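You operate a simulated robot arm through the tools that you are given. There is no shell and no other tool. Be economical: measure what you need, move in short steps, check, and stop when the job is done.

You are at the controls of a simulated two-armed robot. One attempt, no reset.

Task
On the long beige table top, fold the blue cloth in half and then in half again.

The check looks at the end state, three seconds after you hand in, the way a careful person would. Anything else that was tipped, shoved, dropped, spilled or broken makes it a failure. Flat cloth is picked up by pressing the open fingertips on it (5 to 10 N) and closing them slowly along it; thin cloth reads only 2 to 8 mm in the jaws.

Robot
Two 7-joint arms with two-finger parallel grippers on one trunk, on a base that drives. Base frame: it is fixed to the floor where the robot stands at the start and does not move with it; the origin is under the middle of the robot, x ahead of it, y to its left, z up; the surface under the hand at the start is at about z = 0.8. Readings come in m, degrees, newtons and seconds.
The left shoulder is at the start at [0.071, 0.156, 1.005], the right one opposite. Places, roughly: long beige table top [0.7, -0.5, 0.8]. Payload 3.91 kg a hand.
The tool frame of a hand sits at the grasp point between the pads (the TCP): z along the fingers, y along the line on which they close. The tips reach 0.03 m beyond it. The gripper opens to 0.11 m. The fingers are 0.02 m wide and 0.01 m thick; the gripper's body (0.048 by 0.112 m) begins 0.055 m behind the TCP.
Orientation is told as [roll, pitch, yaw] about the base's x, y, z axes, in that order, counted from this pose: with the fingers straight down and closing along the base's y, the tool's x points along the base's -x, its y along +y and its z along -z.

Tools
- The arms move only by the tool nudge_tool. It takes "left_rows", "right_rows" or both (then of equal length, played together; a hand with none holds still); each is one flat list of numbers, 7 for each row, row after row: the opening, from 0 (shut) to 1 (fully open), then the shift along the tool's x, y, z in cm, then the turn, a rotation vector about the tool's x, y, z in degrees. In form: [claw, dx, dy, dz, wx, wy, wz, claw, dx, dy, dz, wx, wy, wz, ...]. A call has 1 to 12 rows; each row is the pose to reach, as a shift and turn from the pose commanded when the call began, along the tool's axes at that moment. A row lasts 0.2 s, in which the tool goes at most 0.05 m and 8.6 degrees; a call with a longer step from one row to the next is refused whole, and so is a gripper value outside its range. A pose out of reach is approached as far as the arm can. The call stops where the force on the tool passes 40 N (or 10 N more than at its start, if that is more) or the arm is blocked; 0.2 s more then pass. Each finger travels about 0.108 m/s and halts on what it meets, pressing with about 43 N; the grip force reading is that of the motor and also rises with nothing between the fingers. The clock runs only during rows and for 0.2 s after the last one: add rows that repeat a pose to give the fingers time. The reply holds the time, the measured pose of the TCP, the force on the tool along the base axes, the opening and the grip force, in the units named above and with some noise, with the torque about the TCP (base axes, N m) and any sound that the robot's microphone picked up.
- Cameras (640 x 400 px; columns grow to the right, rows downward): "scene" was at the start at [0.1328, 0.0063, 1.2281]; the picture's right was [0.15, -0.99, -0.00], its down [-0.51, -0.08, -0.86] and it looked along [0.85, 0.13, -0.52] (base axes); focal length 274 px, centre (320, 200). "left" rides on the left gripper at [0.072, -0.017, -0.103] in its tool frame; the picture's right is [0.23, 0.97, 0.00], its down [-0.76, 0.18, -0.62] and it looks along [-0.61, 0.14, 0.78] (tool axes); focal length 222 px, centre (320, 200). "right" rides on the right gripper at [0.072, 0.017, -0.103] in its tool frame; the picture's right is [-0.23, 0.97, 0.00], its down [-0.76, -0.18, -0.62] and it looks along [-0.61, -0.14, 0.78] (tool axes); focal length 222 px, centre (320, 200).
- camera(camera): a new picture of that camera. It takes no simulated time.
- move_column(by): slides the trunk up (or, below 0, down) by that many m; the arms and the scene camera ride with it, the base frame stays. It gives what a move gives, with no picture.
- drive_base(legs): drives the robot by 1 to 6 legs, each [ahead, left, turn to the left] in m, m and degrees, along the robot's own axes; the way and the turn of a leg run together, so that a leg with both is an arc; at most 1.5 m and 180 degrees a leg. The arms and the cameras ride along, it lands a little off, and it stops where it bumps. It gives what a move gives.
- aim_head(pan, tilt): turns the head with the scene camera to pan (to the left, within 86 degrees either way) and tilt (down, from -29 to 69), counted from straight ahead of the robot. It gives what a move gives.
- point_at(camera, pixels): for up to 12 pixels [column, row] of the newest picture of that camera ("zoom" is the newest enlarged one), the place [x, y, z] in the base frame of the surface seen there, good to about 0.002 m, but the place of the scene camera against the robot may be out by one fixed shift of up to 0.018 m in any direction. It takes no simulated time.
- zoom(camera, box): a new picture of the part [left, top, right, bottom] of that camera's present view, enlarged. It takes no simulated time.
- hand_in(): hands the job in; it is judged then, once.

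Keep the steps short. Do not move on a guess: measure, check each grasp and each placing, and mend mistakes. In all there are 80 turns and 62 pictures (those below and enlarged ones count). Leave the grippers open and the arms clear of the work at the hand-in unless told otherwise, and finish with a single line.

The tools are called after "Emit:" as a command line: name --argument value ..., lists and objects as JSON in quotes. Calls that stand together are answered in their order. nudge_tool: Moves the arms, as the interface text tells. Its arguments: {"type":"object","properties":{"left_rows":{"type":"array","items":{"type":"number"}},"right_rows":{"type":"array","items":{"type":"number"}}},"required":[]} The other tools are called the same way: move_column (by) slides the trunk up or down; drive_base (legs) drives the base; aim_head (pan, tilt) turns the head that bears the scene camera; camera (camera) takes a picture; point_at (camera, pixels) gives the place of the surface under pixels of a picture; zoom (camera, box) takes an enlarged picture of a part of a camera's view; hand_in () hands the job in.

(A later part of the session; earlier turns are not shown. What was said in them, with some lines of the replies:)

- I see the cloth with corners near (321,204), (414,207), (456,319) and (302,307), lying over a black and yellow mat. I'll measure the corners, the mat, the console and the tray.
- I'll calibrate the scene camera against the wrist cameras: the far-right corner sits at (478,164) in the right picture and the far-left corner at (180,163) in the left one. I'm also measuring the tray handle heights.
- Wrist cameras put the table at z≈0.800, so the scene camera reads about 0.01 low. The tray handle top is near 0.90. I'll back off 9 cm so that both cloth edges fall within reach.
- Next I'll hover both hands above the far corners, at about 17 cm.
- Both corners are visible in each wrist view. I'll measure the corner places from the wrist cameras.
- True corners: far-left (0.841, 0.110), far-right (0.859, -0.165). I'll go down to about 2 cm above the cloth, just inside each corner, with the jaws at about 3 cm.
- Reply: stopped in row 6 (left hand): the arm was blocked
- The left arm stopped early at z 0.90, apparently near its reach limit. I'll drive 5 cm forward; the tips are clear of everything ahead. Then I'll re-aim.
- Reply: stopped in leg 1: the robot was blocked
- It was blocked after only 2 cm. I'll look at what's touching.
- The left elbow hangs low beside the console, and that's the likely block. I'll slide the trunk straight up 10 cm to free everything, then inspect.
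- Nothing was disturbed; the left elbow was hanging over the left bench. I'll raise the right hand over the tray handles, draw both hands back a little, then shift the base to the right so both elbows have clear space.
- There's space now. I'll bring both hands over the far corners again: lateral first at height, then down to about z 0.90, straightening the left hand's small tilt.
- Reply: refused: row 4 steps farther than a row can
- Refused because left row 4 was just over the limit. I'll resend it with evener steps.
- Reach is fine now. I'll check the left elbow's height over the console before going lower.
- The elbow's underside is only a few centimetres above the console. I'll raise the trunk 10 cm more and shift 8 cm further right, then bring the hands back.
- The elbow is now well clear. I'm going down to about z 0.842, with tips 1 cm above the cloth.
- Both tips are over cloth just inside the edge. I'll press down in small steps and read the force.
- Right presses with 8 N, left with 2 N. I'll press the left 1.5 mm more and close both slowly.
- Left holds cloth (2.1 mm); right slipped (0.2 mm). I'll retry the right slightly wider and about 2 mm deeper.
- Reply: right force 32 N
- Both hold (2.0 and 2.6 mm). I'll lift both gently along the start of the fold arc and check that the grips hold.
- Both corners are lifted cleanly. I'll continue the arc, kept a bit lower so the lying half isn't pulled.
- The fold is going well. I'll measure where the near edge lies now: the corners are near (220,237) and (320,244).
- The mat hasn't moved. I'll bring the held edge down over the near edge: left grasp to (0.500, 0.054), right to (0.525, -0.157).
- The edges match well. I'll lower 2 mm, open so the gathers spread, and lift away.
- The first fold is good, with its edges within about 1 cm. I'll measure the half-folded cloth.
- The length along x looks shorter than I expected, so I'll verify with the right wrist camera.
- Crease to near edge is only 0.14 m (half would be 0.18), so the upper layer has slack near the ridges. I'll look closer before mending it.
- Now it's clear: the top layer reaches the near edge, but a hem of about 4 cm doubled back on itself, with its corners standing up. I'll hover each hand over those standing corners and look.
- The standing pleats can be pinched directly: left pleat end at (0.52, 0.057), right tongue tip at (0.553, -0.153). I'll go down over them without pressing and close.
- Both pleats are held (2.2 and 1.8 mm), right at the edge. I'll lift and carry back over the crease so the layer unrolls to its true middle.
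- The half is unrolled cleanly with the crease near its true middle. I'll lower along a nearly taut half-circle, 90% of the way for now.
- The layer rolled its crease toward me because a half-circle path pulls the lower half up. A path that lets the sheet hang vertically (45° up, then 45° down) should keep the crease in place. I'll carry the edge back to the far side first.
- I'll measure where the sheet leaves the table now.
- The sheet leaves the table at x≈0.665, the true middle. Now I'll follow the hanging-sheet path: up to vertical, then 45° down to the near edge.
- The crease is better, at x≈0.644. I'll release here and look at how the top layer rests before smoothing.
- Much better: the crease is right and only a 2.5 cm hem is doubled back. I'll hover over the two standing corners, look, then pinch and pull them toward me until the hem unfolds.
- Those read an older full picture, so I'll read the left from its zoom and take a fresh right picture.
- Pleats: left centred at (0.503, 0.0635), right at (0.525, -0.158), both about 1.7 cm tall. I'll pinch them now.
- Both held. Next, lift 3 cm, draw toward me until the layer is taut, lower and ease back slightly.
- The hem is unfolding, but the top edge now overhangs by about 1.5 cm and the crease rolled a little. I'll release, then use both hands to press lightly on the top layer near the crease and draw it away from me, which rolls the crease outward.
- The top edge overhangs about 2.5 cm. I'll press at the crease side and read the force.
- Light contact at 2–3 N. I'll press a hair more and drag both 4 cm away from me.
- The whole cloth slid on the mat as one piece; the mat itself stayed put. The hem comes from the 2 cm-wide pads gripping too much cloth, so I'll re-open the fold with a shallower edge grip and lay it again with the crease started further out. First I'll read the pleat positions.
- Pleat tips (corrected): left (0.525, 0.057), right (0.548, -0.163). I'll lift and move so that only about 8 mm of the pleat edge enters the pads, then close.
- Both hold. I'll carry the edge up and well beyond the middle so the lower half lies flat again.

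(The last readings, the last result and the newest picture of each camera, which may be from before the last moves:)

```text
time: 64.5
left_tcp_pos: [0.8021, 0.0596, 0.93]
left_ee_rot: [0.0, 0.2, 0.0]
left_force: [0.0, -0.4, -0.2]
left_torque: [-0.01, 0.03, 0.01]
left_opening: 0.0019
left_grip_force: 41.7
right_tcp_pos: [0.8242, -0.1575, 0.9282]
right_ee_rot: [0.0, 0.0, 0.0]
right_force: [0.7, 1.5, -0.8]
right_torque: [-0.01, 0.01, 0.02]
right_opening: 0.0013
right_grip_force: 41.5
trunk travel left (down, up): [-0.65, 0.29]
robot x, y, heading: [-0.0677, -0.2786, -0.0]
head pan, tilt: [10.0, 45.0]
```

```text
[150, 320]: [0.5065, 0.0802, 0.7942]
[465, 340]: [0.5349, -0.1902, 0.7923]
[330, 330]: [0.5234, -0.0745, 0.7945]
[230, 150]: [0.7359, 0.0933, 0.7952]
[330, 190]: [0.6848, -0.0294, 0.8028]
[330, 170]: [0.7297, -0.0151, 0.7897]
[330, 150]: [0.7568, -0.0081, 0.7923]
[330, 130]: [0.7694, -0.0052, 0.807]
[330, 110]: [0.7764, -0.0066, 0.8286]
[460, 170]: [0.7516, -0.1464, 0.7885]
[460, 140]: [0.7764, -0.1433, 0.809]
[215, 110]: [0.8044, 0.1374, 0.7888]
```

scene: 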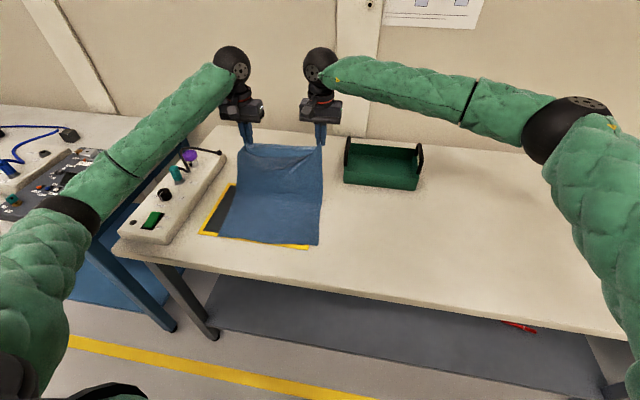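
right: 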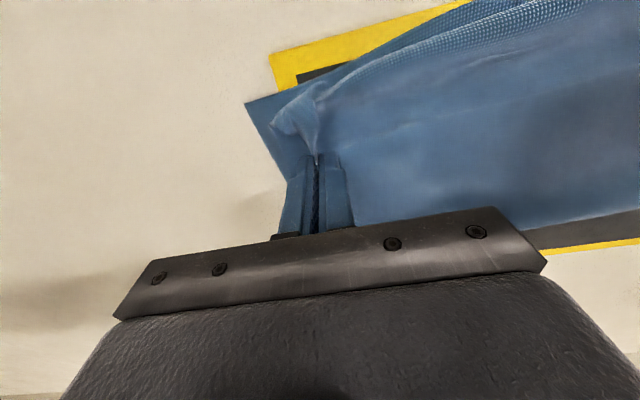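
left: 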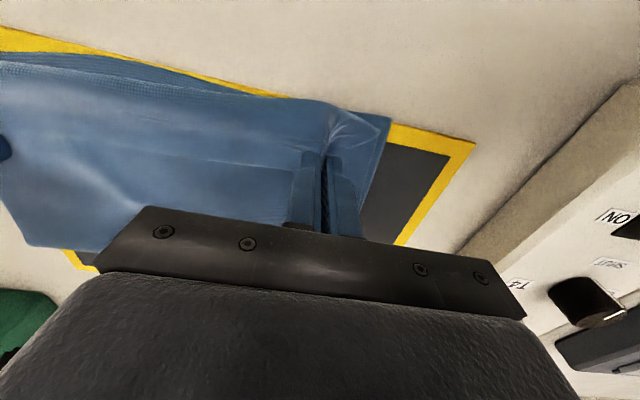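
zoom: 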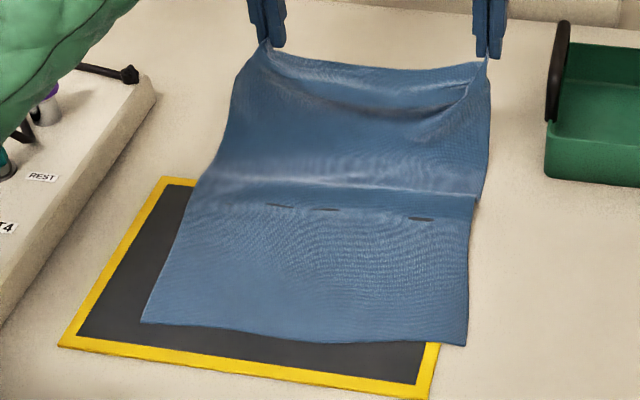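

The near edge is now at x≈0.516 (left) and 0.546 (right). I'll fold again with the hanging-sheet path around x≈0.72–0.75, so that the small roll-back ends at the true middle.

Emit:
nudge_tool --left_rows '[0, 2, 0, -1.6, 0, 0, 0, 0, 4, 0, -3, 0, 0, 0, 0, 6.1, 0, -4.2, 0, 0, 0, 0, 8.2, 0, -5, 0, 0, 0, 0, 10.6, 0, -3, 0, 0, 0, 0, 13, 0, -1.2, 0, 0, 0, 0, 15.4, 0, 0.6, 0, 0, 0, 0, 17.8, 0, 2.4, 0, 0, 0, 0, 20.2, -0.1, 4.2, 0, 0, 0, 0, 22.6, -0.1, 6, 0, 0, 0, 0, 25, -0.2, 7.6, 0, 0, 0, 0, 27.3, -0.2, 8.8, 0, 0, 0]' --right_rows '[0, 2, 0, -1.6, 0, 0, 0, 0, 4, 0, -3, 0, 0, 0, 0, 6.1, 0, -4.2, 0, 0, 0, 0, 8.2, 0, -5, 0, 0, 0, 0, 10.6, 0, -3, 0, 0, 0, 0, 13, 0, -1.2, 0, 0, 0, 0, 15.4, 0, 0.6, 0, 0, 0, 0, 17.8, 0, 2.4, 0, 0, 0, 0, 20.2, -0.1, 4.2, 0, 0, 0, 0, 22.6, -0.1, 6, 0, 0, 0, 0, 25, -0.2, 7.6, 0, 0, 0, 0, 27.1, -0.2, 8.7, 0, 0, 0]'

Emit:
zoom --camera "scene" --box '[204, 170, 332, 250]'

Emit:
point_at --camera "zoom" --pixels '[[330, 100], [330, 80], [330, 65], [330, 280], [330, 260], [570, 300], [110, 270]]'

```text
time: 67.1
left_tcp_pos: [0.5258, 0.0533, 0.8415]
left_ee_rot: [0.0, 0.2, 0.0]
left_force: [-0.6, 0.7, 0.2]
left_torque: [0.02, 0.02, -0.01]
left_opening: 0.0017
left_grip_force: 42.1
right_tcp_pos: [0.5518, -0.1578, 0.8411]
right_ee_rot: [0.0, -0.2, 0.0]
right_force: [0.8, 0.2, -0.2]
right_torque: [-0.01, 0.0, 0.02]
right_opening: 0.0014
right_grip_force: 41.5
trunk travel left (down, up): [-0.65, 0.29]
robot x, y, heading: [-0.0692, -0.2847, -0.0]
head pan, tilt: [10.0, 45.0]
```

```text
5.00 times, centred on (268, 210) of scene
```

zoom: 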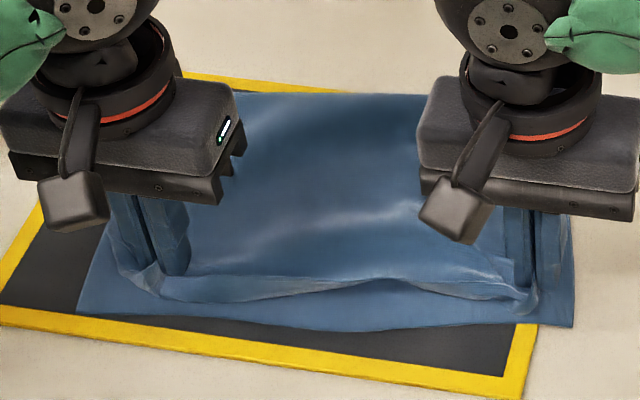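

```text
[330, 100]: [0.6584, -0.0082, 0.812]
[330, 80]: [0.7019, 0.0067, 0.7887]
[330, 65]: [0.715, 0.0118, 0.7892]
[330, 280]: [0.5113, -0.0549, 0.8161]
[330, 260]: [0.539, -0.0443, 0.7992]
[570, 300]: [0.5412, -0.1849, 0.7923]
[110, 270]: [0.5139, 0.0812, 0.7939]
```

Much better: the crease is at 0.683 plus its loop, the hem isn't doubled, and the top edge is about 1.5 cm short of the near edge. I'll slide the held edge 1.5 cm toward me, set it down and release.

Emit:
nudge_tool --left_rows '[0, 0.8, 0.2, 0, 0, 0, 0, 0, 1.6, 0.4, 0, 0, 0, 0, 0, 1.6, 0.4, 0.3, 0, 0, 0, 0.1, 1.6, 0.4, 0.3, 0, 0, 0, 0.2, 1.6, 0.4, 0.3, 0, 0, 0, 0.3, 1.6, 0.4, 0.2, 0, 0, 0, 0.3, 1.6, 0.4, -0.5, 0, 0, 0, 0.3, 1.6, 0.4, -3, 0, 0, 0, 0.3, 1.6, 0.4, -7, 0, 0, 0, 0.3, 1.6, 4, -9, 0, 0, 0, 0.3, 1.6, 8, -10, 0, 0, 0]' --right_rows '[0, 0.7, -0.3, 0, 0, 0, 0, 0, 1.4, -0.6, 0, 0, 0, 0, 0, 1.4, -0.6, 0.3, 0, 0, 0, 0.1, 1.4, -0.6, 0.3, 0, 0, 0, 0.2, 1.4, -0.6, 0.3, 0, 0, 0, 0.3, 1.4, -0.6, 0.2, 0, 0, 0, 0.3, 1.4, -0.6, -0.5, 0, 0, 0, 0.3, 1.4, -0.6, -3, 0, 0, 0, 0.3, 1.4, -0.6, -7, 0, 0, 0, 0.3, 1.4, -4, -9, 0, 0, 0, 0.3, 1.4, -8, -10, 0, 0, 0]'

Emit:
zoom --camera "scene" --box '[204, 170, 332, 250]'

Emit:
point_at --camera "zoom" --pixels '[[165, 95], [400, 97], [560, 130], [570, 240], [572, 322], [85, 308], [330, 325], [330, 290], [120, 280], [545, 300], [330, 200], [520, 200]]'

```text
time: 69.5
left_tcp_pos: [0.5114, 0.1348, 0.9417]
left_ee_rot: [0.0, 0.0, 0.0]
left_force: [0.9, 0.5, 0.1]
left_torque: [0.04, 0.0, 0.02]
left_opening: 0.0329
left_grip_force: 0.0
right_tcp_pos: [0.5342, -0.2375, 0.9431]
right_ee_rot: [0.0, -0.1, 0.2]
right_force: [-0.3, -0.1, 0.4]
right_torque: [0.0, -0.02, -0.02]
right_opening: 0.033
right_grip_force: 0.1
trunk travel left (down, up): [-0.65, 0.29]
robot x, y, heading: [-0.0671, -0.2839, -0.1]
head pan, tilt: [10.0, 45.0]
```

```text
5.00 times, centred on (268, 210) of scene
```

zoom: 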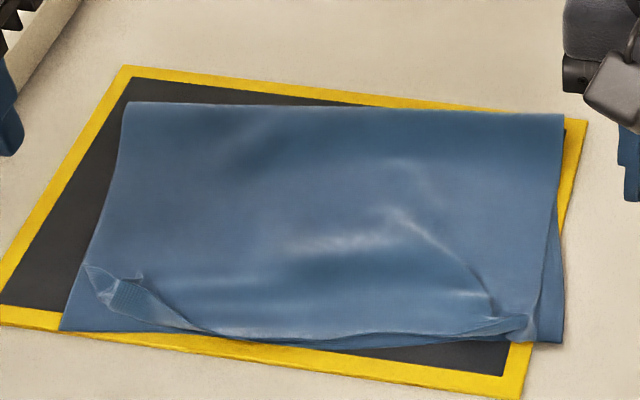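

```text
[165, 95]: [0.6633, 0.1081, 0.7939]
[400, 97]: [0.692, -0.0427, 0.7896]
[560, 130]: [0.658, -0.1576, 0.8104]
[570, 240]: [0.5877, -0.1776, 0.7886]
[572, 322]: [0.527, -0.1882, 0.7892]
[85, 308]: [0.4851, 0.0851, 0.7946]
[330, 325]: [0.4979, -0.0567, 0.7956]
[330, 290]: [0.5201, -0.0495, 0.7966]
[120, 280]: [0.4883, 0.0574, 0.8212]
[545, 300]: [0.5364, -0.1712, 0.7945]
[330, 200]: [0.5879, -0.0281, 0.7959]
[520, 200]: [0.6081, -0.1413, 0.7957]
```

The first fold is now good: edges aligned, with one small turned corner at the left. For the second fold I'll pick the left edge, which lies fully on the mat, with the left hand at its middle. I'll measure the outline.

Emit:
point_at --camera "zoom" --pixels '[[128, 106], [104, 200], [99, 215], [94, 230], [65, 328], [560, 117], [562, 200], [562, 340], [140, 215], [110, 290], [132, 275], [90, 270]]'

Emit:
nudge_tool --right_rows '[0.3, 0, -3, -2, 0, 0, 0, 0.3, 0, -7, -4, 0, 0, 0, 0.3, 0, -11, -4, 0, 0, 0]'

Emit:
camera --camera "left"

```text
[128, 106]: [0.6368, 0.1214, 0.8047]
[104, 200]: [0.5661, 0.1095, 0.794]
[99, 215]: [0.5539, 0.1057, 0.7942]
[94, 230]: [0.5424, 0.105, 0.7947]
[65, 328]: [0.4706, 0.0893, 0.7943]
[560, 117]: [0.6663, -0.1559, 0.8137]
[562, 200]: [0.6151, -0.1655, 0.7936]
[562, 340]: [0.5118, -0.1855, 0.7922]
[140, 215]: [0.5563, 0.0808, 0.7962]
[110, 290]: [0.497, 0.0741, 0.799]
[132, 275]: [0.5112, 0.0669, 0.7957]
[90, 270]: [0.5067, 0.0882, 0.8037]
```

```text
time: 70.3
left_tcp_pos: [0.512, 0.1353, 0.9426]
left_ee_rot: [0.1, 0.1, 0.1]
left_force: [-0.7, -0.6, 0.9]
left_torque: [0.0, -0.05, 0.01]
left_opening: 0.0332
left_grip_force: 0.1
right_tcp_pos: [0.5341, -0.3498, 0.9805]
right_ee_rot: [0.1, -0.1, 0.1]
right_force: [0.0, -0.3, 0.8]
right_torque: [0.01, 0.01, -0.01]
right_opening: 0.033
right_grip_force: 0.0
trunk travel left (down, up): [-0.65, 0.29]
robot x, y, heading: [-0.0657, -0.2829, 0.2]
head pan, tilt: [10.0, 45.0]
```

```text
10 pictures are left
```

left: 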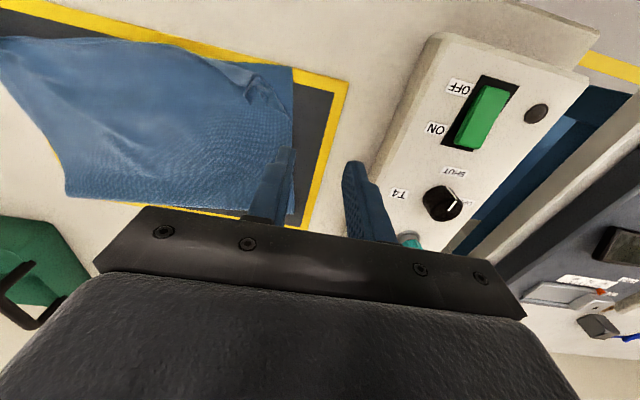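

I'll check the left edge with the wrist camera: (293,80), (293,130) and the console edge.

Emit:
point_at --camera "left" --pixels '[[291, 75], [292, 100], [292, 130], [290, 145], [250, 130], [335, 130], [375, 170], [390, 130], [265, 95]]'

```text
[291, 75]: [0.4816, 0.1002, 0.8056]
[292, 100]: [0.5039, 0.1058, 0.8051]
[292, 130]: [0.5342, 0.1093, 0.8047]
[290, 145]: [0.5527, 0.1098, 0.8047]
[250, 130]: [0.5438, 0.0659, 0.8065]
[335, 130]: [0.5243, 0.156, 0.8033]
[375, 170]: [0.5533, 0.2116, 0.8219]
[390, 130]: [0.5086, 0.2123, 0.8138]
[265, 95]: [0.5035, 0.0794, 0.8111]
```

The left edge is at y≈0.112, and the cloth top at 0.8065. I'll move the left hand over (0.568, 0.084) and come down near contact.

Emit:
nudge_tool --left_rows '[0.33, -2.8, -2.5, 1, 0, 0, 0, 0.33, -5.6, -5.1, 3, 0, 0, 0, 0.33, -5.6, -5.1, 6.5, 0, 0, 0, 0.33, -5.6, -5.1, 9.5, 0, 0, 0, 0.33, -5.6, -5.1, 10.4, 0, 0, 0, 0.33, -5.6, -5.1, 10.6, 0, 0, 0, 0.33, -5.6, -5.1, 10.75, 0, 0, 0, 0.33, -5.6, -5.1, 10.75, 0, 0, 0]'

```text
time: 72.1
left_tcp_pos: [0.5656, 0.0822, 0.8355]
left_ee_rot: [0.0, 0.0, 0.0]
left_force: [0.0, 0.6, 9.5]
left_torque: [0.23, 0.01, -0.03]
left_opening: 0.0364
left_grip_force: 0.1
right_tcp_pos: [0.5344, -0.3488, 0.9798]
right_ee_rot: [0.1, -0.1, 0.2]
right_force: [0.2, 0.0, 0.3]
right_torque: [0.01, 0.0, 0.0]
right_opening: 0.0327
right_grip_force: 0.1
trunk travel left (down, up): [-0.65, 0.29]
robot x, y, heading: [-0.0663, -0.2857, 0.2]
head pan, tilt: [10.0, 45.0]
```

The press is 9.5 N. I'll close slowly.

Emit:
nudge_tool --left_rows '[0.3, 0, 0, 0.03, 0, 0, 0, 0.26, 0, 0, 0.03, 0, 0, 0, 0.22, 0, 0, 0.03, 0, 0, 0, 0.18, 0, 0, 0.03, 0, 0, 0, 0.15, 0, 0, 0.03, 0, 0, 0, 0.12, 0, 0, 0.03, 0, 0, 0, 0.09, 0, 0, 0, 0, 0, 0, 0.06, 0, 0, 0, 0, 0, 0, 0.03, 0, 0, 0, 0, 0, 0, 0, 0, 0, 0, 0, 0, 0, 0, 0, 0, 0, 0, 0, 0, 0, 0, 0, 0, 0, 0, 0]'

Emit:
camera --camera "left"

```text
time: 74.7
left_tcp_pos: [0.5668, 0.0834, 0.8353]
left_ee_rot: [0.0, 0.0, 0.1]
left_force: [1.3, 3.6, 22.0]
left_torque: [0.25, -0.03, 0.05]
left_opening: 0.0028
left_grip_force: 42.7
right_tcp_pos: [0.5336, -0.3509, 0.9813]
right_ee_rot: [0.0, -0.1, 0.0]
right_force: [1.5, 0.4, -0.3]
right_torque: [-0.01, 0.02, -0.01]
right_opening: 0.033
right_grip_force: 0.1
trunk travel left (down, up): [-0.65, 0.29]
robot x, y, heading: [-0.0657, -0.2774, 0.3]
head pan, tilt: [10.0, 45.0]
```

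```text
9 pictures are left
```

left: 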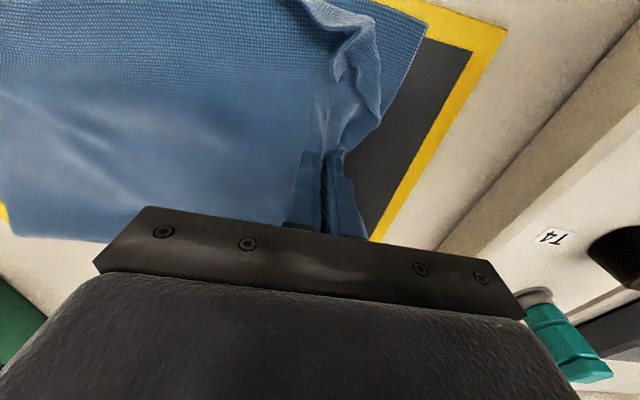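

2.8 mm may be only one layer. I'll lift 4 cm and look.

Emit:
nudge_tool --left_rows '[0, 0, -0.2, -1, 0, 0, 0, 0, 0, -0.5, -2, 0, 0, 0, 0, 0, -0.8, -3, 0, 0, 0, 0, 0, -1.2, -4.5, 0, 0, 0]'

Emit:
zoom --camera "scene" --box '[204, 160, 332, 240]'

```text
time: 75.7
left_tcp_pos: [0.5668, 0.0709, 0.8808]
left_ee_rot: [0.1, 0.1, 0.0]
left_force: [0.5, -0.3, -0.3]
left_torque: [0.0, 0.0, 0.01]
left_opening: 0.0025
left_grip_force: 43.0
right_tcp_pos: [0.5353, -0.3496, 0.9792]
right_ee_rot: [0.1, -0.1, 0.1]
right_force: [0.1, -1.0, 0.5]
right_torque: [0.0, -0.05, 0.02]
right_opening: 0.0329
right_grip_force: 0.1
trunk travel left (down, up): [-0.65, 0.29]
robot x, y, heading: [-0.0655, -0.2805, -0.1]
head pan, tilt: [10.0, 45.0]
```

```text
5.00 times, centred on (268, 200) of scene
```

zoom: 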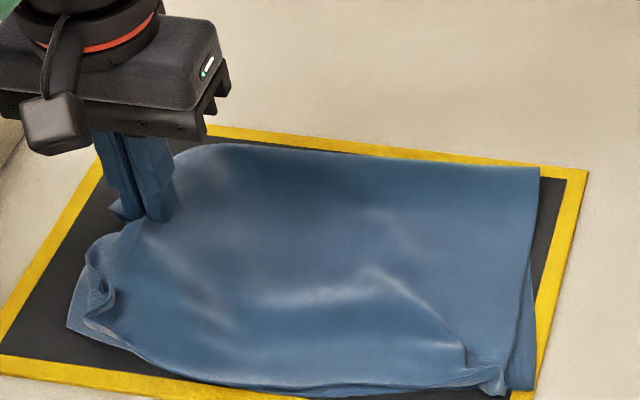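

Emit:
zoom --camera "left" --box '[200, 20, 440, 170]'

```text
2.67 times, centred on (320, 95) of left
```

zoom: 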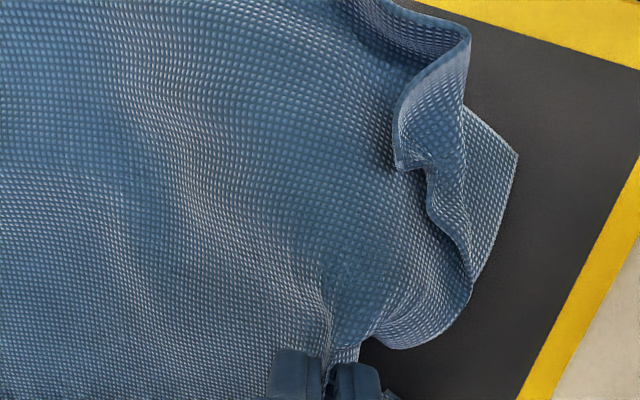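

Bare mat shows where the lower layer's edge used to be, so both layers are held. I'll carry the edge across to the right edge along the hanging path.

Emit:
nudge_tool --left_rows '[0, -0.2, -1.6, -1.4, 0, 0, 0, 0, -0.4, -3.1, -2.9, 0, 0, 0, 0, -0.7, -4.9, -4.1, 0, 0, 0, 0, -1, -6.6, -4.7, 0, 0, 0, 0, -1.2, -8.3, -4.4, 0, 0, 0, 0, -1.5, -10.1, -3.1, 0, 0, 0, 0, -1.8, -11.9, -1.7, 0, 0, 0, 0, -2.1, -13.7, -0.3, 0, 0, 0, 0, -2.4, -15.5, 1.1, 0, 0, 0, 0, -2.7, -17.3, 2.3, 0, 0, 0, 0, -2.9, -19.3, 3.1, 0, 0, 0, 0, -3.1, -21.3, 3.4, 0, 0, 0]'

Emit:
zoom --camera "scene" --box '[204, 170, 332, 250]'

```text
time: 78.3
left_tcp_pos: [0.5969, -0.1431, 0.8443]
left_ee_rot: [-0.1, 0.1, 0.0]
left_force: [0.9, 0.1, 0.9]
left_torque: [0.04, 0.01, -0.01]
left_opening: 0.0026
left_grip_force: 42.4
right_tcp_pos: [0.5352, -0.3495, 0.98]
right_ee_rot: [0.0, -0.1, 0.1]
right_force: [0.0, -1.4, 0.6]
right_torque: [0.03, 0.0, 0.01]
right_opening: 0.0331
right_grip_force: 0.1
trunk travel left (down, up): [-0.65, 0.29]
robot x, y, heading: [-0.0644, -0.2822, 0.3]
head pan, tilt: [10.0, 45.0]
```

```text
5.00 times, centred on (268, 210) of scene
```

zoom: 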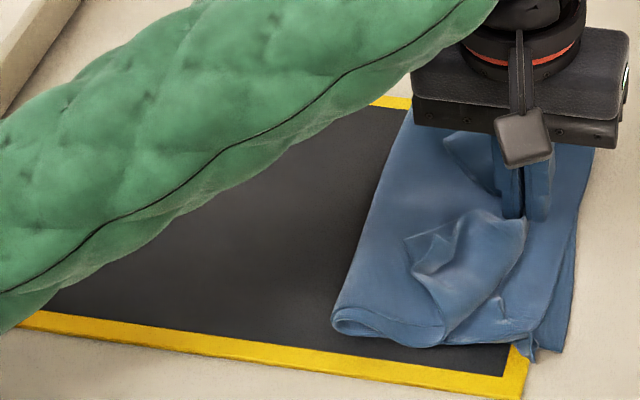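

Both layers came over and the new crease is on the left. I'll release gently, lift straight up and move away.

Emit:
nudge_tool --left_rows '[0.08, 0, 0, 0, 0, 0, 0, 0.16, 0, 0, 0, 0, 0, 0, 0.24, 0, 0, 0, 0, 0, 0, 0.3, 0, 0, -0.5, 0, 0, 0, 0.3, 0, 0, -2, 0, 0, 0, 0.3, 0, 0, -5, 0, 0, 0, 0.3, 0, 0, -9, 0, 0, 0, 0.3, 0, 4.5, -10.5, 0, 0, 0, 0.3, 0, 9, -11, 0, 0, 0, 0.3, 0, 13.5, -11, 0, 0, 0, 0.3, 0, 18, -11, 0, 0, 0]'

Emit:
zoom --camera "scene" --box '[236, 170, 364, 250]'

Emit:
point_at --camera "zoom" --pixels '[[180, 300], [240, 110], [405, 120], [400, 340], [300, 320], [250, 240], [300, 230], [340, 220], [360, 280], [400, 260], [280, 150], [340, 150]]'

```text
time: 80.7
left_tcp_pos: [0.5979, 0.0398, 0.9557]
left_ee_rot: [0.0, 0.1, 0.0]
left_force: [0.3, -0.6, 0.3]
left_torque: [0.01, -0.04, 0.03]
left_opening: 0.0331
left_grip_force: 0.1
right_tcp_pos: [0.5357, -0.3492, 0.9808]
right_ee_rot: [0.0, -0.1, 0.0]
right_force: [0.1, -0.5, -1.4]
right_torque: [0.01, -0.02, 0.03]
right_opening: 0.0332
right_grip_force: 0.1
trunk travel left (down, up): [-0.65, 0.29]
robot x, y, heading: [-0.0713, -0.285, -0.3]
head pan, tilt: [10.0, 45.0]
```

```text
5.00 times, centred on (300, 210) of scene
```

zoom: 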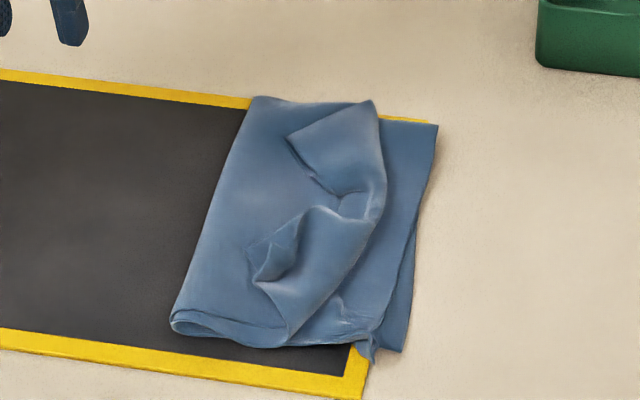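

```text
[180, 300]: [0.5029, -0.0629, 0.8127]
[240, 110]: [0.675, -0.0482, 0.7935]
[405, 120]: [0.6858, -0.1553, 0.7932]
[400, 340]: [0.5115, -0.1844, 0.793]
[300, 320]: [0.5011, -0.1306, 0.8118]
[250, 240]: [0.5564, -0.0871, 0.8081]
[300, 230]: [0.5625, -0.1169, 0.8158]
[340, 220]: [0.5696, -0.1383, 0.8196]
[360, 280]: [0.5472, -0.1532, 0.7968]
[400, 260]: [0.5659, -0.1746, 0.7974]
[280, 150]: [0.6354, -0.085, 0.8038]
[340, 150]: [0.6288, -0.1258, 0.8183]
```

The footprint is right (about 0.17 × 0.13), but the two outer corners of the top flap doubled back. I'll move the left hand aside, hover the right hand over and look closely before unfolding them.

Emit:
nudge_tool --left_rows '[0.3, 0, 2, -1, 0, 0, 0, 0.3, 0, 4, -2, 0, 0, 0, 0.3, 0, 6, -3, 0, 0, 0, 0.3, 1, 8, -4, 0, 0, 0, 0.3, 2, 8, -5, 0, 0, 0, 0.3, 3, 8, -5, 0, 0, 0]' --right_rows '[0.3, -1.7, 3.8, 0.5, 0, 0, 0, 0.3, -3.5, 7.6, 1.5, 0, 0, 0, 0.3, -5.2, 11.4, 2.5, 0, 0, 0, 0.3, -7, 15.2, 3.5, 0, 0, 0, 0.3, -8.7, 19, 4.5, 0, 0, 0, 0.3, -10.5, 22.9, 5, 0, 0, 0]'

Emit:
zoom --camera "right" --box '[220, 0, 476, 160]'

```text
time: 82.1
left_tcp_pos: [0.5707, 0.119, 1.0035]
left_ee_rot: [-0.2, 0.1, 0.1]
left_force: [-0.2, 0.4, 0.6]
left_torque: [-0.04, 0.01, 0.03]
left_opening: 0.033
left_grip_force: 0.1
right_tcp_pos: [0.6397, -0.1172, 0.9315]
right_ee_rot: [-0.1, -0.1, 0.0]
right_force: [-0.4, -0.3, -0.7]
right_torque: [-0.04, -0.01, 0.0]
right_opening: 0.033
right_grip_force: 0.0
trunk travel left (down, up): [-0.65, 0.29]
robot x, y, heading: [-0.0661, -0.2834, -0.3]
head pan, tilt: [10.0, 45.0]
```

```text
2.50 times, centred on (348, 80) of right
```

zoom: 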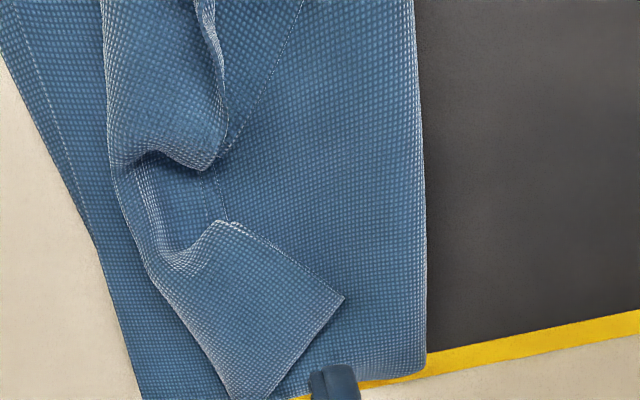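

Emit:
point_at --camera "zoom" --pixels '[[335, 297], [300, 290], [270, 300], [225, 235], [225, 300], [240, 385], [380, 250], [222, 60], [220, 100], [200, 155], [120, 170], [60, 150]]'

```text
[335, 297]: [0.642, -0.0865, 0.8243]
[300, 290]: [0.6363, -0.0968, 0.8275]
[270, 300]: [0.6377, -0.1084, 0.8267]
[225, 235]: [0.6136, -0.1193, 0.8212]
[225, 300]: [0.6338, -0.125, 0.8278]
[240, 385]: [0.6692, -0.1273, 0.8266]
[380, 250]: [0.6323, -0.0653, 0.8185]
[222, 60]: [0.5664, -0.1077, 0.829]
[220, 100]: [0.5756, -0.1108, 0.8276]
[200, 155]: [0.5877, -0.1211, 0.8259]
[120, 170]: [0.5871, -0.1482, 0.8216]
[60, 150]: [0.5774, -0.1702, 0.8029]
```

The far flap tip is at (0.642, -0.087), about 6 mm above the stack. I'll press-pinch just inside it with the right hand.

Emit:
nudge_tool --right_rows '[0.3, 0, 0.7, 4, 0, 0, 0, 0.3, 0, 1.3, 7, 0, 0, 0, 0.3, 0, 1.3, 8.2, 0, 0, 0, 0.3, 0, 1.3, 8.6, 0, 0, 0, 0.26, 0, 1.3, 8.6, 0, 0, 0, 0.22, 0, 1.3, 8.6, 0, 0, 0, 0.18, 0, 1.3, 8.6, 0, 0, 0, 0.14, 0, 1.3, 8.6, 0, 0, 0, 0.09, 0, 1.3, 8.6, 0, 0, 0, 0.04, 0, 1.3, 8.5, 0, 0, 0, 0, 0, 1.3, 8.4, 0, 0, 0, 0, 0, 1.3, 8.4, 0, 0, 0]'

```text
time: 84.7
left_tcp_pos: [0.571, 0.1176, 1.0046]
left_ee_rot: [0.1, 0.1, 0.1]
left_force: [-0.1, -0.5, 0.6]
left_torque: [0.01, 0.02, 0.0]
left_opening: 0.0331
left_grip_force: 0.0
right_tcp_pos: [0.6408, -0.1062, 0.8472]
right_ee_rot: [-0.1, -0.1, 0.0]
right_force: [-0.6, 0.7, 0.2]
right_torque: [0.0, 0.0, -0.01]
right_opening: 0.0
right_grip_force: 37.5
trunk travel left (down, up): [-0.65, 0.29]
robot x, y, heading: [-0.0678, -0.2805, -0.1]
head pan, tilt: [10.0, 45.0]
```

It missed without real contact. I'll open again and press deeper until I feel a few newtons.

Emit:
nudge_tool --right_rows '[0.15, 0, 0, -1, 0, 0, 0, 0.32, 0, 0, -1, 0, 0, 0, 0.32, 0, 0, 0, 0, 0, 0, 0.32, 0, 0, 0.4, 0, 0, 0, 0.32, 0, 0, 0.7, 0, 0, 0, 0.32, 0, 0, 0.8, 0, 0, 0]'

```text
time: 86.1
left_tcp_pos: [0.5695, 0.1168, 1.0049]
left_ee_rot: [0.0, 0.1, 0.1]
left_force: [0.0, -0.1, -0.1]
left_torque: [-0.03, 0.02, -0.03]
left_opening: 0.0332
left_grip_force: 0.1
right_tcp_pos: [0.6418, -0.1057, 0.8401]
right_ee_rot: [0.0, -0.1, 0.1]
right_force: [0.4, -0.6, 0.6]
right_torque: [0.01, -0.02, -0.03]
right_opening: 0.0352
right_grip_force: 0.0
trunk travel left (down, up): [-0.65, 0.29]
robot x, y, heading: [-0.0692, -0.2827, -0.3]
head pan, tilt: [10.0, 45.0]
```

Emit:
nudge_tool --right_rows '[0.32, 0, 0, 0.15, 0, 0, 0, 0.32, 0, 0, 0.25, 0, 0, 0, 0.28, 0, 0, 0.25, 0, 0, 0, 0.24, 0, 0, 0.25, 0, 0, 0, 0.2, 0, 0, 0.25, 0, 0, 0, 0.16, 0, 0, 0.25, 0, 0, 0, 0.12, 0, 0, 0.2, 0, 0, 0, 0.08, 0, 0, 0.15, 0, 0, 0, 0.04, 0, 0, 0.1, 0, 0, 0, 0, 0, 0, 0.1, 0, 0, 0, 0, 0, 0, 0.1, 0, 0, 0]'

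```text
time: 88.5
left_tcp_pos: [0.5701, 0.1172, 1.0051]
left_ee_rot: [-0.1, 0.0, 0.0]
left_force: [-1.2, -0.1, -0.1]
left_torque: [0.01, 0.02, -0.02]
left_opening: 0.0331
left_grip_force: 0.0
right_tcp_pos: [0.6397, -0.1058, 0.8392]
right_ee_rot: [-0.1, -0.1, 0.1]
right_force: [-0.7, -0.7, 2.8]
right_torque: [-0.03, 0.0, -0.03]
right_opening: 0.0025
right_grip_force: 42.6
trunk travel left (down, up): [-0.65, 0.29]
robot x, y, heading: [-0.0664, -0.284, 0.3]
head pan, tilt: [10.0, 45.0]
```

Caught 2.5 mm. I'll lift it, carry it to the right edge at about (0.654, -0.153), set it down and release.

Emit:
nudge_tool --right_rows '[0, 0, 0, -1.2, 0, 0, 0, 0, -0.2, -0.6, -2.4, 0, 0, 0, 0, -0.5, -1.8, -3.2, 0, 0, 0, 0, -0.8, -3, -3, 0, 0, 0, 0, -1.1, -4, -2.2, 0, 0, 0, 0, -1.4, -4.8, -1, 0, 0, 0, 0, -1.4, -4.8, -0.3, 0, 0, 0, 0.1, -1.4, -4.8, -0.3, 0, 0, 0, 0.2, -1.4, -4.8, -0.3, 0, 0, 0, 0.3, -1.4, -4.8, -1, 0, 0, 0, 0.3, -1.4, -4.8, -4, 0, 0, 0, 0.3, -1.4, -4.8, -8, 0, 0, 0]'

Emit:
nudge_tool --right_rows '[0.3, 3, -3, 0, 0, 0, 0, 0.3, 5, -6.5, 0, 0, 0, 0, 0.3, 6, -10, 0, 0, 0, 0]'

Emit:
zoom --camera "scene" --box '[252, 175, 348, 235]'

Emit:
point_at --camera "zoom" --pixels '[[300, 120], [360, 150], [400, 120], [260, 230], [220, 260], [190, 330], [280, 300], [240, 300], [330, 280], [420, 100], [470, 120], [330, 60]]'

```text
time: 91.1
left_tcp_pos: [0.5687, 0.1174, 1.0047]
left_ee_rot: [0.0, 0.1, 0.1]
left_force: [-0.2, 0.1, -0.4]
left_torque: [-0.02, 0.02, -0.01]
left_opening: 0.0331
left_grip_force: 0.2
right_tcp_pos: [0.6561, -0.1562, 0.9211]
right_ee_rot: [0.1, -0.1, 0.0]
right_force: [0.4, 0.0, -0.1]
right_torque: [-0.01, 0.02, -0.01]
right_opening: 0.0333
right_grip_force: 0.0
trunk travel left (down, up): [-0.65, 0.29]
robot x, y, heading: [-0.0654, -0.2803, -0.1]
head pan, tilt: [10.0, 45.0]
```

```text
time: 91.9
left_tcp_pos: [0.5698, 0.1168, 1.0047]
left_ee_rot: [0.0, 0.1, 0.1]
left_force: [0.7, 0.3, 0.0]
left_torque: [0.03, 0.02, 0.05]
left_opening: 0.0333
left_grip_force: 0.1
right_tcp_pos: [0.5946, -0.2574, 0.9191]
right_ee_rot: [0.1, -0.1, 0.1]
right_force: [-0.1, -0.4, 0.5]
right_torque: [0.0, -0.02, 0.0]
right_opening: 0.033
right_grip_force: 0.1
trunk travel left (down, up): [-0.65, 0.29]
robot x, y, heading: [-0.0666, -0.2775, 0.0]
head pan, tilt: [10.0, 45.0]
```

```text
6.67 times, centred on (300, 205) of scene
```

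zoom: 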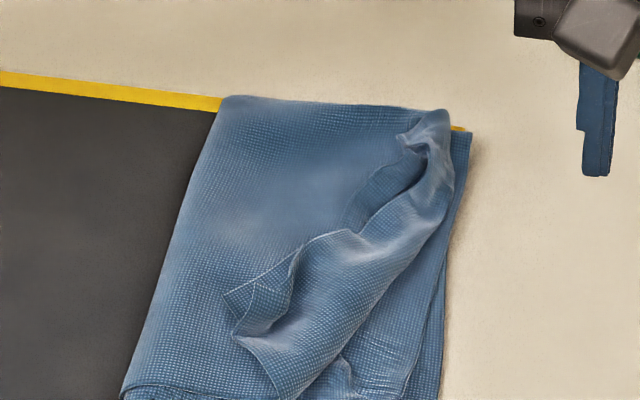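

```text
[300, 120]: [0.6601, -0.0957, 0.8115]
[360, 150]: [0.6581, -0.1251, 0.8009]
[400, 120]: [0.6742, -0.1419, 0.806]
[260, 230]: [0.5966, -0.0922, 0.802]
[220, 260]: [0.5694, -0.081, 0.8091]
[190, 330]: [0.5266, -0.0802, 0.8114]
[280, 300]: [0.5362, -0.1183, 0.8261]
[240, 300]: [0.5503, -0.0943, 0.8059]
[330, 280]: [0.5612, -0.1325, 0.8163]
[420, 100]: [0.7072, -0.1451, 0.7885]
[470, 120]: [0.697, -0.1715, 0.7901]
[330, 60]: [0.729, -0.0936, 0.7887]
```

The far corner now lies at the right edge. Next the near flap: its standing ridge crest is at about (0.547, -0.112, 0.836), so I'll pinch it without pressing.

Emit:
nudge_tool --right_rows '[0.35, 1.5, 4.5, 0, 0, 0, 0, 0.35, 3, 9, 0, 0, 0, 0, 0.35, 4.2, 13, 0, 0, 0, 0, 0.35, 5, 14.7, 1, 0, 0, 0, 0.35, 5, 14.7, 4.5, 0, 0, 0, 0.35, 5, 14.7, 7.3, 0, 0, 0, 0.35, 5, 14.7, 7.6, 0, 0, 0, 0.25, 5, 14.7, 7.6, 0, 0, 0, 0.15, 5, 14.7, 7.6, 0, 0, 0, 0.05, 5, 14.7, 7.6, 0, 0, 0, 0, 5, 14.7, 7.6, 0, 0, 0, 0, 5, 14.7, 7.6, 0, 0, 0]'

```text
time: 94.5
left_tcp_pos: [0.5708, 0.1176, 1.0053]
left_ee_rot: [-0.1, 0.1, 0.0]
left_force: [0.5, 0.1, 0.3]
left_torque: [0.03, 0.03, -0.06]
left_opening: 0.0331
left_grip_force: 0.0
right_tcp_pos: [0.5458, -0.1073, 0.8445]
right_ee_rot: [0.0, 0.0, 0.1]
right_force: [0.0, -0.5, -0.5]
right_torque: [-0.03, 0.02, 0.05]
right_opening: 0.0016
right_grip_force: 42.0
trunk travel left (down, up): [-0.65, 0.29]
robot x, y, heading: [-0.0662, -0.2823, 0.2]
head pan, tilt: [10.0, 45.0]
```

Caught 1.6 mm. I'll carry it to the near-right corner, about (0.54, -0.162), and release.

Emit:
nudge_tool --right_rows '[0, 0, 0, -1.2, 0, 0, 0, 0, 0.1, -0.8, -2.6, 0, 0, 0, 0, 0.2, -2, -3.5, 0, 0, 0, 0, 0.4, -3.3, -3.3, 0, 0, 0, 0, 0.6, -4.5, -2.4, 0, 0, 0, 0, 0.8, -5.5, -1, 0, 0, 0, 0, 0.8, -5.5, 0.1, 0, 0, 0, 0.1, 0.8, -5.5, 0.1, 0, 0, 0, 0.2, 0.8, -5.5, 0.1, 0, 0, 0, 0.3, 0.8, -5.5, -1, 0, 0, 0, 0.3, 0.8, -5.5, -4, 0, 0, 0, 0.3, 0.8, -5.5, -8, 0, 0, 0]'

Emit:
nudge_tool --right_rows '[0.3, 0, -4, 0, 0, 0, 0, 0.3, 0, -8, 0, 0, 0, 0, 0.3, 0, -12, 0, 0, 0, 0]'

Emit:
zoom --camera "scene" --box '[252, 180, 348, 240]'

Emit:
point_at --camera "zoom" --pixels '[[290, 250], [250, 270], [340, 300], [380, 260], [420, 200], [330, 220], [200, 220], [300, 120], [380, 120], [420, 110], [230, 330], [400, 330]]'

```text
time: 97.1
left_tcp_pos: [0.5697, 0.118, 1.0051]
left_ee_rot: [0.0, 0.0, 0.1]
left_force: [-0.3, -0.1, 0.5]
left_torque: [0.01, 0.01, 0.0]
left_opening: 0.033
left_grip_force: 0.3
right_tcp_pos: [0.537, -0.1608, 0.9235]
right_ee_rot: [-0.1, -0.2, 0.1]
right_force: [-0.4, -0.1, 0.3]
right_torque: [-0.02, -0.01, -0.01]
right_opening: 0.0329
right_grip_force: 0.1
trunk travel left (down, up): [-0.65, 0.29]
robot x, y, heading: [-0.0699, -0.2838, 0.1]
head pan, tilt: [10.0, 45.0]
```

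```text
time: 97.9
left_tcp_pos: [0.5707, 0.1174, 1.0057]
left_ee_rot: [0.1, 0.1, 0.2]
left_force: [-1.0, -0.3, 0.5]
left_torque: [0.08, -0.06, -0.03]
left_opening: 0.033
left_grip_force: 0.0
right_tcp_pos: [0.5373, -0.2842, 0.9249]
right_ee_rot: [0.0, -0.2, 0.1]
right_force: [0.0, -0.7, 0.5]
right_torque: [0.03, 0.01, 0.02]
right_opening: 0.033
right_grip_force: 0.0
trunk travel left (down, up): [-0.65, 0.29]
robot x, y, heading: [-0.0684, -0.2849, -0.2]
head pan, tilt: [10.0, 45.0]
```

```text
6.67 times, centred on (300, 210) of scene
```

zoom: 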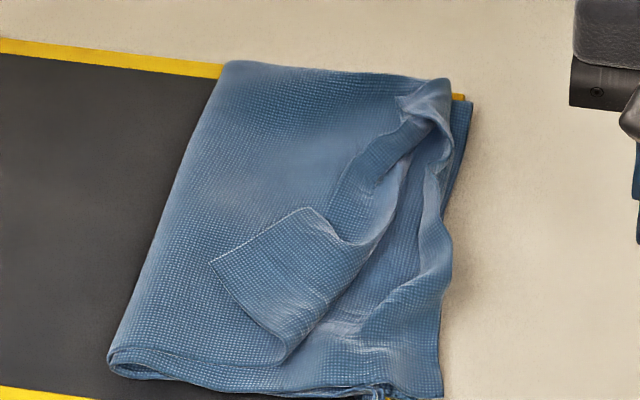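

```text
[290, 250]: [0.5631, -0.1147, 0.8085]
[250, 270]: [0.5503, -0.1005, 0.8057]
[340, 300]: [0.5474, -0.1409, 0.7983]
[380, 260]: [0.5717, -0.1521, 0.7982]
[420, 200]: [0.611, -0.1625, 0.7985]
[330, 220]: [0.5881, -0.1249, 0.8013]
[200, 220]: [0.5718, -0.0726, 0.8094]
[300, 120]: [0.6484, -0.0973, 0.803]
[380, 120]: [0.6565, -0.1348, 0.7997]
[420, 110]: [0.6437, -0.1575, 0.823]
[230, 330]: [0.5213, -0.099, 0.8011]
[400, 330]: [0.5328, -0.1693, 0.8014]
```

One layer is unfolded; a second, single-layer flap still lies back, with its tip at zoom (212,262), true about (0.56, -0.085). I'll press-pinch just inside it at (0.564, -0.097).

Emit:
nudge_tool --right_rows '[0.32, -0.6, 4.5, 0, 0, 0, 0, 0.32, -1.2, 9, 0, 0, 0, 0, 0.32, -2, 13.8, 0, 0, 0, 0, 0.32, -2.7, 18.6, 0, 0, 0, 0, 0.32, -2.7, 18.6, 4, 0, 0, 0, 0.32, -2.7, 18.6, 7.5, 0, 0, 0, 0.32, -2.7, 18.6, 8.4, 0, 0, 0, 0.32, -2.7, 18.6, 8.65, 0, 0, 0, 0.32, -2.7, 18.6, 8.75, 0, 0, 0]'

```text
time: 99.9
left_tcp_pos: [0.5693, 0.1172, 1.0052]
left_ee_rot: [0.0, 0.2, 0.0]
left_force: [0.2, 0.3, 0.3]
left_torque: [0.01, -0.03, 0.0]
left_opening: 0.033
left_grip_force: 0.1
right_tcp_pos: [0.5632, -0.0945, 0.8369]
right_ee_rot: [0.1, -0.2, 0.1]
right_force: [0.1, 2.2, 15.1]
right_torque: [-0.15, 0.09, 0.0]
right_opening: 0.0348
right_grip_force: 0.0
trunk travel left (down, up): [-0.65, 0.29]
robot x, y, heading: [-0.0655, -0.2785, 0.2]
head pan, tilt: [10.0, 45.0]
```

Pressing at 15 N; I'll ease back about 1 mm and close slowly.

Emit:
nudge_tool --right_rows '[0.31, 0, 0, -0.1, 0, 0, 0, 0.28, 0, 0, -0.1, 0, 0, 0, 0.24, 0, 0, -0.1, 0, 0, 0, 0.2, 0, 0, -0.1, 0, 0, 0, 0.16, 0, 0, -0.1, 0, 0, 0, 0.12, 0, 0, -0.12, 0, 0, 0, 0.08, 0, 0, -0.15, 0, 0, 0, 0.04, 0, 0, -0.2, 0, 0, 0, 0, 0, 0, -0.2, 0, 0, 0, 0, 0, 0, -0.2, 0, 0, 0]'

```text
time: 102.1
left_tcp_pos: [0.5696, 0.1173, 1.0058]
left_ee_rot: [0.0, 0.1, 0.0]
left_force: [-0.2, 0.1, -0.1]
left_torque: [-0.02, 0.04, -0.02]
left_opening: 0.0329
left_grip_force: 0.0
right_tcp_pos: [0.5628, -0.096, 0.838]
right_ee_rot: [0.1, -0.2, 0.1]
right_force: [-2.3, -1.3, 14.6]
right_torque: [-0.11, 0.1, 0.0]
right_opening: 0.0026
right_grip_force: 42.7
trunk travel left (down, up): [-0.65, 0.29]
robot x, y, heading: [-0.0661, -0.284, 0.1]
head pan, tilt: [10.0, 45.0]
```

Caught 2.6 mm. I'll carry it over to the right edge and release.

Emit:
nudge_tool --right_rows '[0, 0, 0, -1.2, 0, 0, 0, 0, 0.1, -0.8, -2.6, 0, 0, 0, 0, 0.2, -2, -3.5, 0, 0, 0, 0, 0.4, -3.5, -3.4, 0, 0, 0, 0, 0.6, -5, -2.6, 0, 0, 0, 0, 0.8, -6, -1.4, 0, 0, 0, 0, 0.8, -6, -0.5, 0, 0, 0, 0.1, 0.8, -6, -0.5, 0, 0, 0, 0.2, 0.8, -6, -0.5, 0, 0, 0, 0.3, 0.8, -6, -1.5, 0, 0, 0, 0.3, 0.8, -6, -4, 0, 0, 0, 0.3, 0.8, -6, -8, 0, 0, 0]'

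Emit:
nudge_tool --right_rows '[0.3, 0, -4, 0, 0, 0, 0, 0.3, 0, -8, 0, 0, 0, 0, 0.3, 0, -12, 0, 0, 0, 0]'

Emit:
zoom --camera "scene" --box '[220, 165, 380, 265]'

Emit:
point_at --camera "zoom" --pixels '[[265, 100], [405, 110], [395, 285], [195, 270], [280, 180], [350, 200], [370, 150], [380, 240], [320, 230], [388, 120], [340, 270]]'

```text
time: 104.7
left_tcp_pos: [0.5701, 0.1184, 1.0043]
left_ee_rot: [0.0, 0.1, 0.1]
left_force: [-0.4, 0.5, 0.5]
left_torque: [-0.02, 0.01, 0.02]
left_opening: 0.0327
left_grip_force: 0.0
right_tcp_pos: [0.5555, -0.1518, 0.9167]
right_ee_rot: [0.1, 0.0, 0.1]
right_force: [-0.6, -0.6, -1.3]
right_torque: [0.0, -0.01, -0.01]
right_opening: 0.0329
right_grip_force: 0.0
trunk travel left (down, up): [-0.65, 0.29]
robot x, y, heading: [-0.0626, -0.2826, 0.1]
head pan, tilt: [10.0, 45.0]
```

```text
time: 105.5
left_tcp_pos: [0.5701, 0.1156, 1.0051]
left_ee_rot: [0.1, 0.1, 0.0]
left_force: [-0.9, 0.2, -0.1]
left_torque: [0.02, 0.01, 0.01]
left_opening: 0.0331
left_grip_force: 0.0
right_tcp_pos: [0.5547, -0.2752, 0.9183]
right_ee_rot: [0.1, 0.0, 0.1]
right_force: [-0.3, -0.7, 0.7]
right_torque: [0.05, 0.0, -0.01]
right_opening: 0.0328
right_grip_force: 0.0
trunk travel left (down, up): [-0.65, 0.29]
robot x, y, heading: [-0.0658, -0.2777, 0.2]
head pan, tilt: [10.0, 45.0]
```

```text
4.00 times, centred on (300, 215) of scene
```

zoom: 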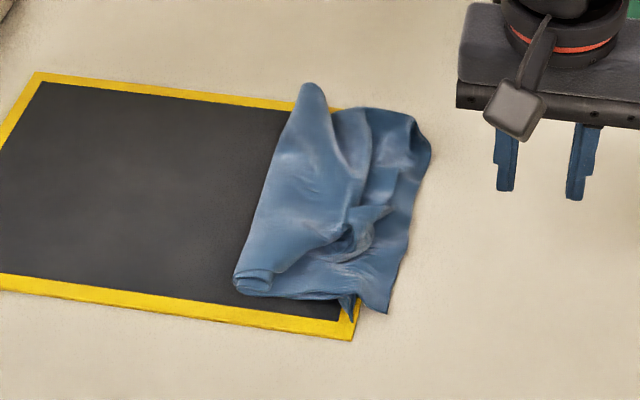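

```text
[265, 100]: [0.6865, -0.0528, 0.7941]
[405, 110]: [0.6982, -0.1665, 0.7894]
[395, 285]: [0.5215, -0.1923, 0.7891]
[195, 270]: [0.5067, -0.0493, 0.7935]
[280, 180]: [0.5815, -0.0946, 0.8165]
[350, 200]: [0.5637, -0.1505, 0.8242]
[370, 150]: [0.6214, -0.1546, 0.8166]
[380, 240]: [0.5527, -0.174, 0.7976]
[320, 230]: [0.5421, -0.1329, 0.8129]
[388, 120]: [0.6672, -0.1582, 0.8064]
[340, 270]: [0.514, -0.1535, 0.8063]
```

The folds hold and the footprint is right, but it's rumpled in the middle. I'll stretch it: the right hand pins the right edge with closed fingers while the left hand presses near the left crease and draws it gently left. First I'll approach.

Emit:
nudge_tool --left_rows '[0, -1, -4.2, 0, 0, 0, 0, 0, -2, -8.4, 0, 0, 0, 0, 0, -3, -12.6, 0, 0, 0, 0, 0, -4, -16.8, 0, 0, 0, 0, 0, -4.7, -19.8, 2, 0, 0, 0, 0, -4.7, -19.8, 6, 0, 0, 0, 0, -4.7, -19.8, 10, 0, 0, 0, 0, -4.7, -19.8, 13.5, 0, 0, 0, 0, -4.7, -19.8, 15.3, 0, 0, 0, 0, -4.7, -19.8, 16.2, 0, 0, 0]' --right_rows '[0, 0, 2, 0, 0, 0, 0, 0, 0, 4, 0, 0, 0, 0, 0, 0.2, 6, 1, 0, 0, 0, 0, 0.4, 8, 3, 0, 0, 0, 0, 0.5, 9.7, 5, 0, 0, 0, 0, 0.5, 9.7, 7, 0, 0, 0, 0, 0.5, 9.7, 7.6, 0, 0, 0, 0, 0.5, 9.7, 8, 0, 0, 0, 0, 0.5, 9.7, 8.2, 0, 0, 0, 0, 0.5, 9.7, 8.35, 0, 0, 0]'

```text
time: 107.7
left_tcp_pos: [0.615, -0.0792, 0.843]
left_ee_rot: [-0.1, 0.2, 0.0]
left_force: [-0.6, -0.6, -0.3]
left_torque: [-0.01, 0.0, 0.03]
left_opening: 0.0
left_grip_force: 38.4
right_tcp_pos: [0.5508, -0.1799, 0.8336]
right_ee_rot: [0.0, -0.1, 0.2]
right_force: [0.8, -0.5, -0.8]
right_torque: [0.0, -0.02, -0.01]
right_opening: 0.0002
right_grip_force: 37.9
trunk travel left (down, up): [-0.65, 0.29]
robot x, y, heading: [-0.0709, -0.2804, 0.2]
head pan, tilt: [10.0, 45.0]
```

No contact yet. I'll lower both a few millimetres more.

Emit:
nudge_tool --left_rows '[0, 0, 0, 0.2, 0, 0, 0, 0, 0, 0, 0.35, 0, 0, 0, 0, 0, 0, 0.45, 0, 0, 0, 0, 0, 0, 0.5, 0, 0, 0]' --right_rows '[0, 0, 0, 0.1, 0, 0, 0, 0, 0, 0, 0.2, 0, 0, 0, 0, 0, 0, 0.25, 0, 0, 0, 0, 0, 0, 0.3, 0, 0, 0]'

```text
time: 108.7
left_tcp_pos: [0.6139, -0.0781, 0.839]
left_ee_rot: [0.1, 0.2, 0.0]
left_force: [-0.2, -0.3, 0.7]
left_torque: [-0.05, 0.0, 0.01]
left_opening: 0.0
left_grip_force: 37.5
right_tcp_pos: [0.5505, -0.178, 0.8321]
right_ee_rot: [0.0, -0.1, 0.0]
right_force: [-0.6, -1.8, 9.1]
right_torque: [0.03, 0.05, -0.01]
right_opening: 0.0
right_grip_force: 38.5
trunk travel left (down, up): [-0.65, 0.29]
robot x, y, heading: [-0.0687, -0.2817, 0.1]
head pan, tilt: [10.0, 45.0]
```

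The right pin holds at 9 N. The left goes down about 2 mm, draws 2.5 cm to the left, then both lift.

Emit:
nudge_tool --left_rows '[0, 0, 0, 0.15, 0, 0, 0, 0, 0, 0, 0.22, 0, 0, 0, 0, 0, 0.5, 0.22, 0, 0, 0, 0, 0, 1, 0.22, 0, 0, 0, 0, 0, 1.5, 0.22, 0, 0, 0, 0, 0, 2, 0.22, 0, 0, 0, 0, 0, 2.5, 0.22, 0, 0, 0, 0, 0, 2.5, -1, 0, 0, 0, 0, 0, 2.5, -5, 0, 0, 0, 0, 0, 4, -9, 0, 0, 0]' --right_rows '[0, 0, 0, 0, 0, 0, 0, 0, 0, 0, 0, 0, 0, 0, 0, 0, 0, 0, 0, 0, 0, 0, 0, 0, 0, 0, 0, 0, 0, 0, 0, 0, 0, 0, 0, 0, 0, 0, 0, 0, 0, 0, 0, 0, 0, 0, 0, 0, 0, 0, 0, 0, -1, 0, 0, 0, 0, 0, 0, -5, 0, 0, 0, 0, 0, -2, -9, 0, 0, 0]'

Emit:
nudge_tool --left_rows '[0.3, 0, 4, -1, 0, 0, 0, 0.6, 0, 8, -2, 0, 0, 0, 1, 0, 12, -3, 0, 0, 0, 1, 0, 15, -3, 0, 0, 0]' --right_rows '[0.3, 0, -4, -1, 0, 0, 0, 0.6, 0, -8, -2, 0, 0, 0, 1, 0, -12, -3, 0, 0, 0, 1, 0, -15, -3, 0, 0, 0]'

Emit:
camera --camera "scene"

Emit:
point_at --camera "scene" --pixels '[[282, 235], [297, 190], [325, 195], [318, 240], [300, 215], [310, 215], [305, 225], [315, 205], [290, 220]]'

```text
time: 110.9
left_tcp_pos: [0.6161, -0.0399, 0.9285]
left_ee_rot: [0.1, 0.0, 0.0]
left_force: [-0.8, 0.7, -0.5]
left_torque: [-0.02, 0.02, 0.02]
left_opening: 0.0
left_grip_force: 37.7
right_tcp_pos: [0.5504, -0.2009, 0.9204]
right_ee_rot: [0.1, -0.1, 0.2]
right_force: [0.1, -0.2, -0.4]
right_torque: [-0.02, 0.01, 0.02]
right_opening: 0.0002
right_grip_force: 38.2
trunk travel left (down, up): [-0.65, 0.29]
robot x, y, heading: [-0.0637, -0.2832, 0.0]
head pan, tilt: [10.0, 45.0]
```

```text
time: 111.9
left_tcp_pos: [0.6155, 0.1097, 0.9589]
left_ee_rot: [0.0, 0.1, 0.0]
left_force: [-0.6, -0.2, 0.6]
left_torque: [0.0, -0.04, 0.01]
left_opening: 0.1102
left_grip_force: 0.1
right_tcp_pos: [0.5474, -0.349, 0.9524]
right_ee_rot: [0.0, -0.2, 0.2]
right_force: [0.2, 0.7, -0.1]
right_torque: [-0.01, -0.01, 0.0]
right_opening: 0.1099
right_grip_force: 0.1
trunk travel left (down, up): [-0.65, 0.29]
robot x, y, heading: [-0.0692, -0.2834, 0.2]
head pan, tilt: [10.0, 45.0]
```

```text
0 pictures are left
```

scene: 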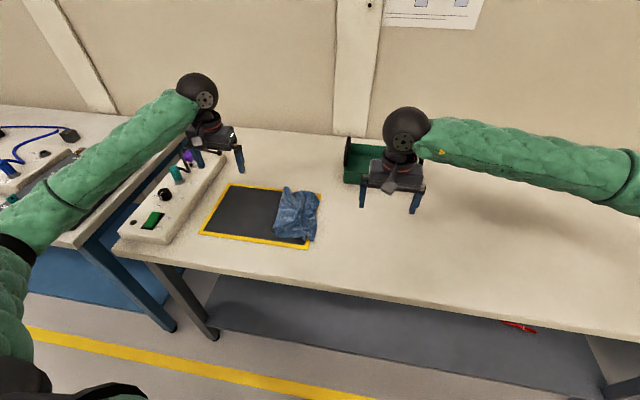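

```text
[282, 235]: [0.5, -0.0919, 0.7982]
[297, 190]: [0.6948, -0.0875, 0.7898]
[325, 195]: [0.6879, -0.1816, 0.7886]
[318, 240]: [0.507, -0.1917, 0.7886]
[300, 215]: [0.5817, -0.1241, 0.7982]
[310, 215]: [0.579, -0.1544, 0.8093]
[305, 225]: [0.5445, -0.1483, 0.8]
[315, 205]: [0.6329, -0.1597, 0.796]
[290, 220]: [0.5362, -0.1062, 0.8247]
```

No pictures are left. The packet keeps its quarter footprint, the middle now lies mostly flat, nothing else was moved, and both hands are open and clear, so I'm handing in.

Emit:
hand_in

```text
The job is handed in.
```

I folded the blue cloth in half twice into a packet about a quarter of its original size, though it is visibly rumpled with uneven edges; nothing else was moved, and both hands are open and clear.
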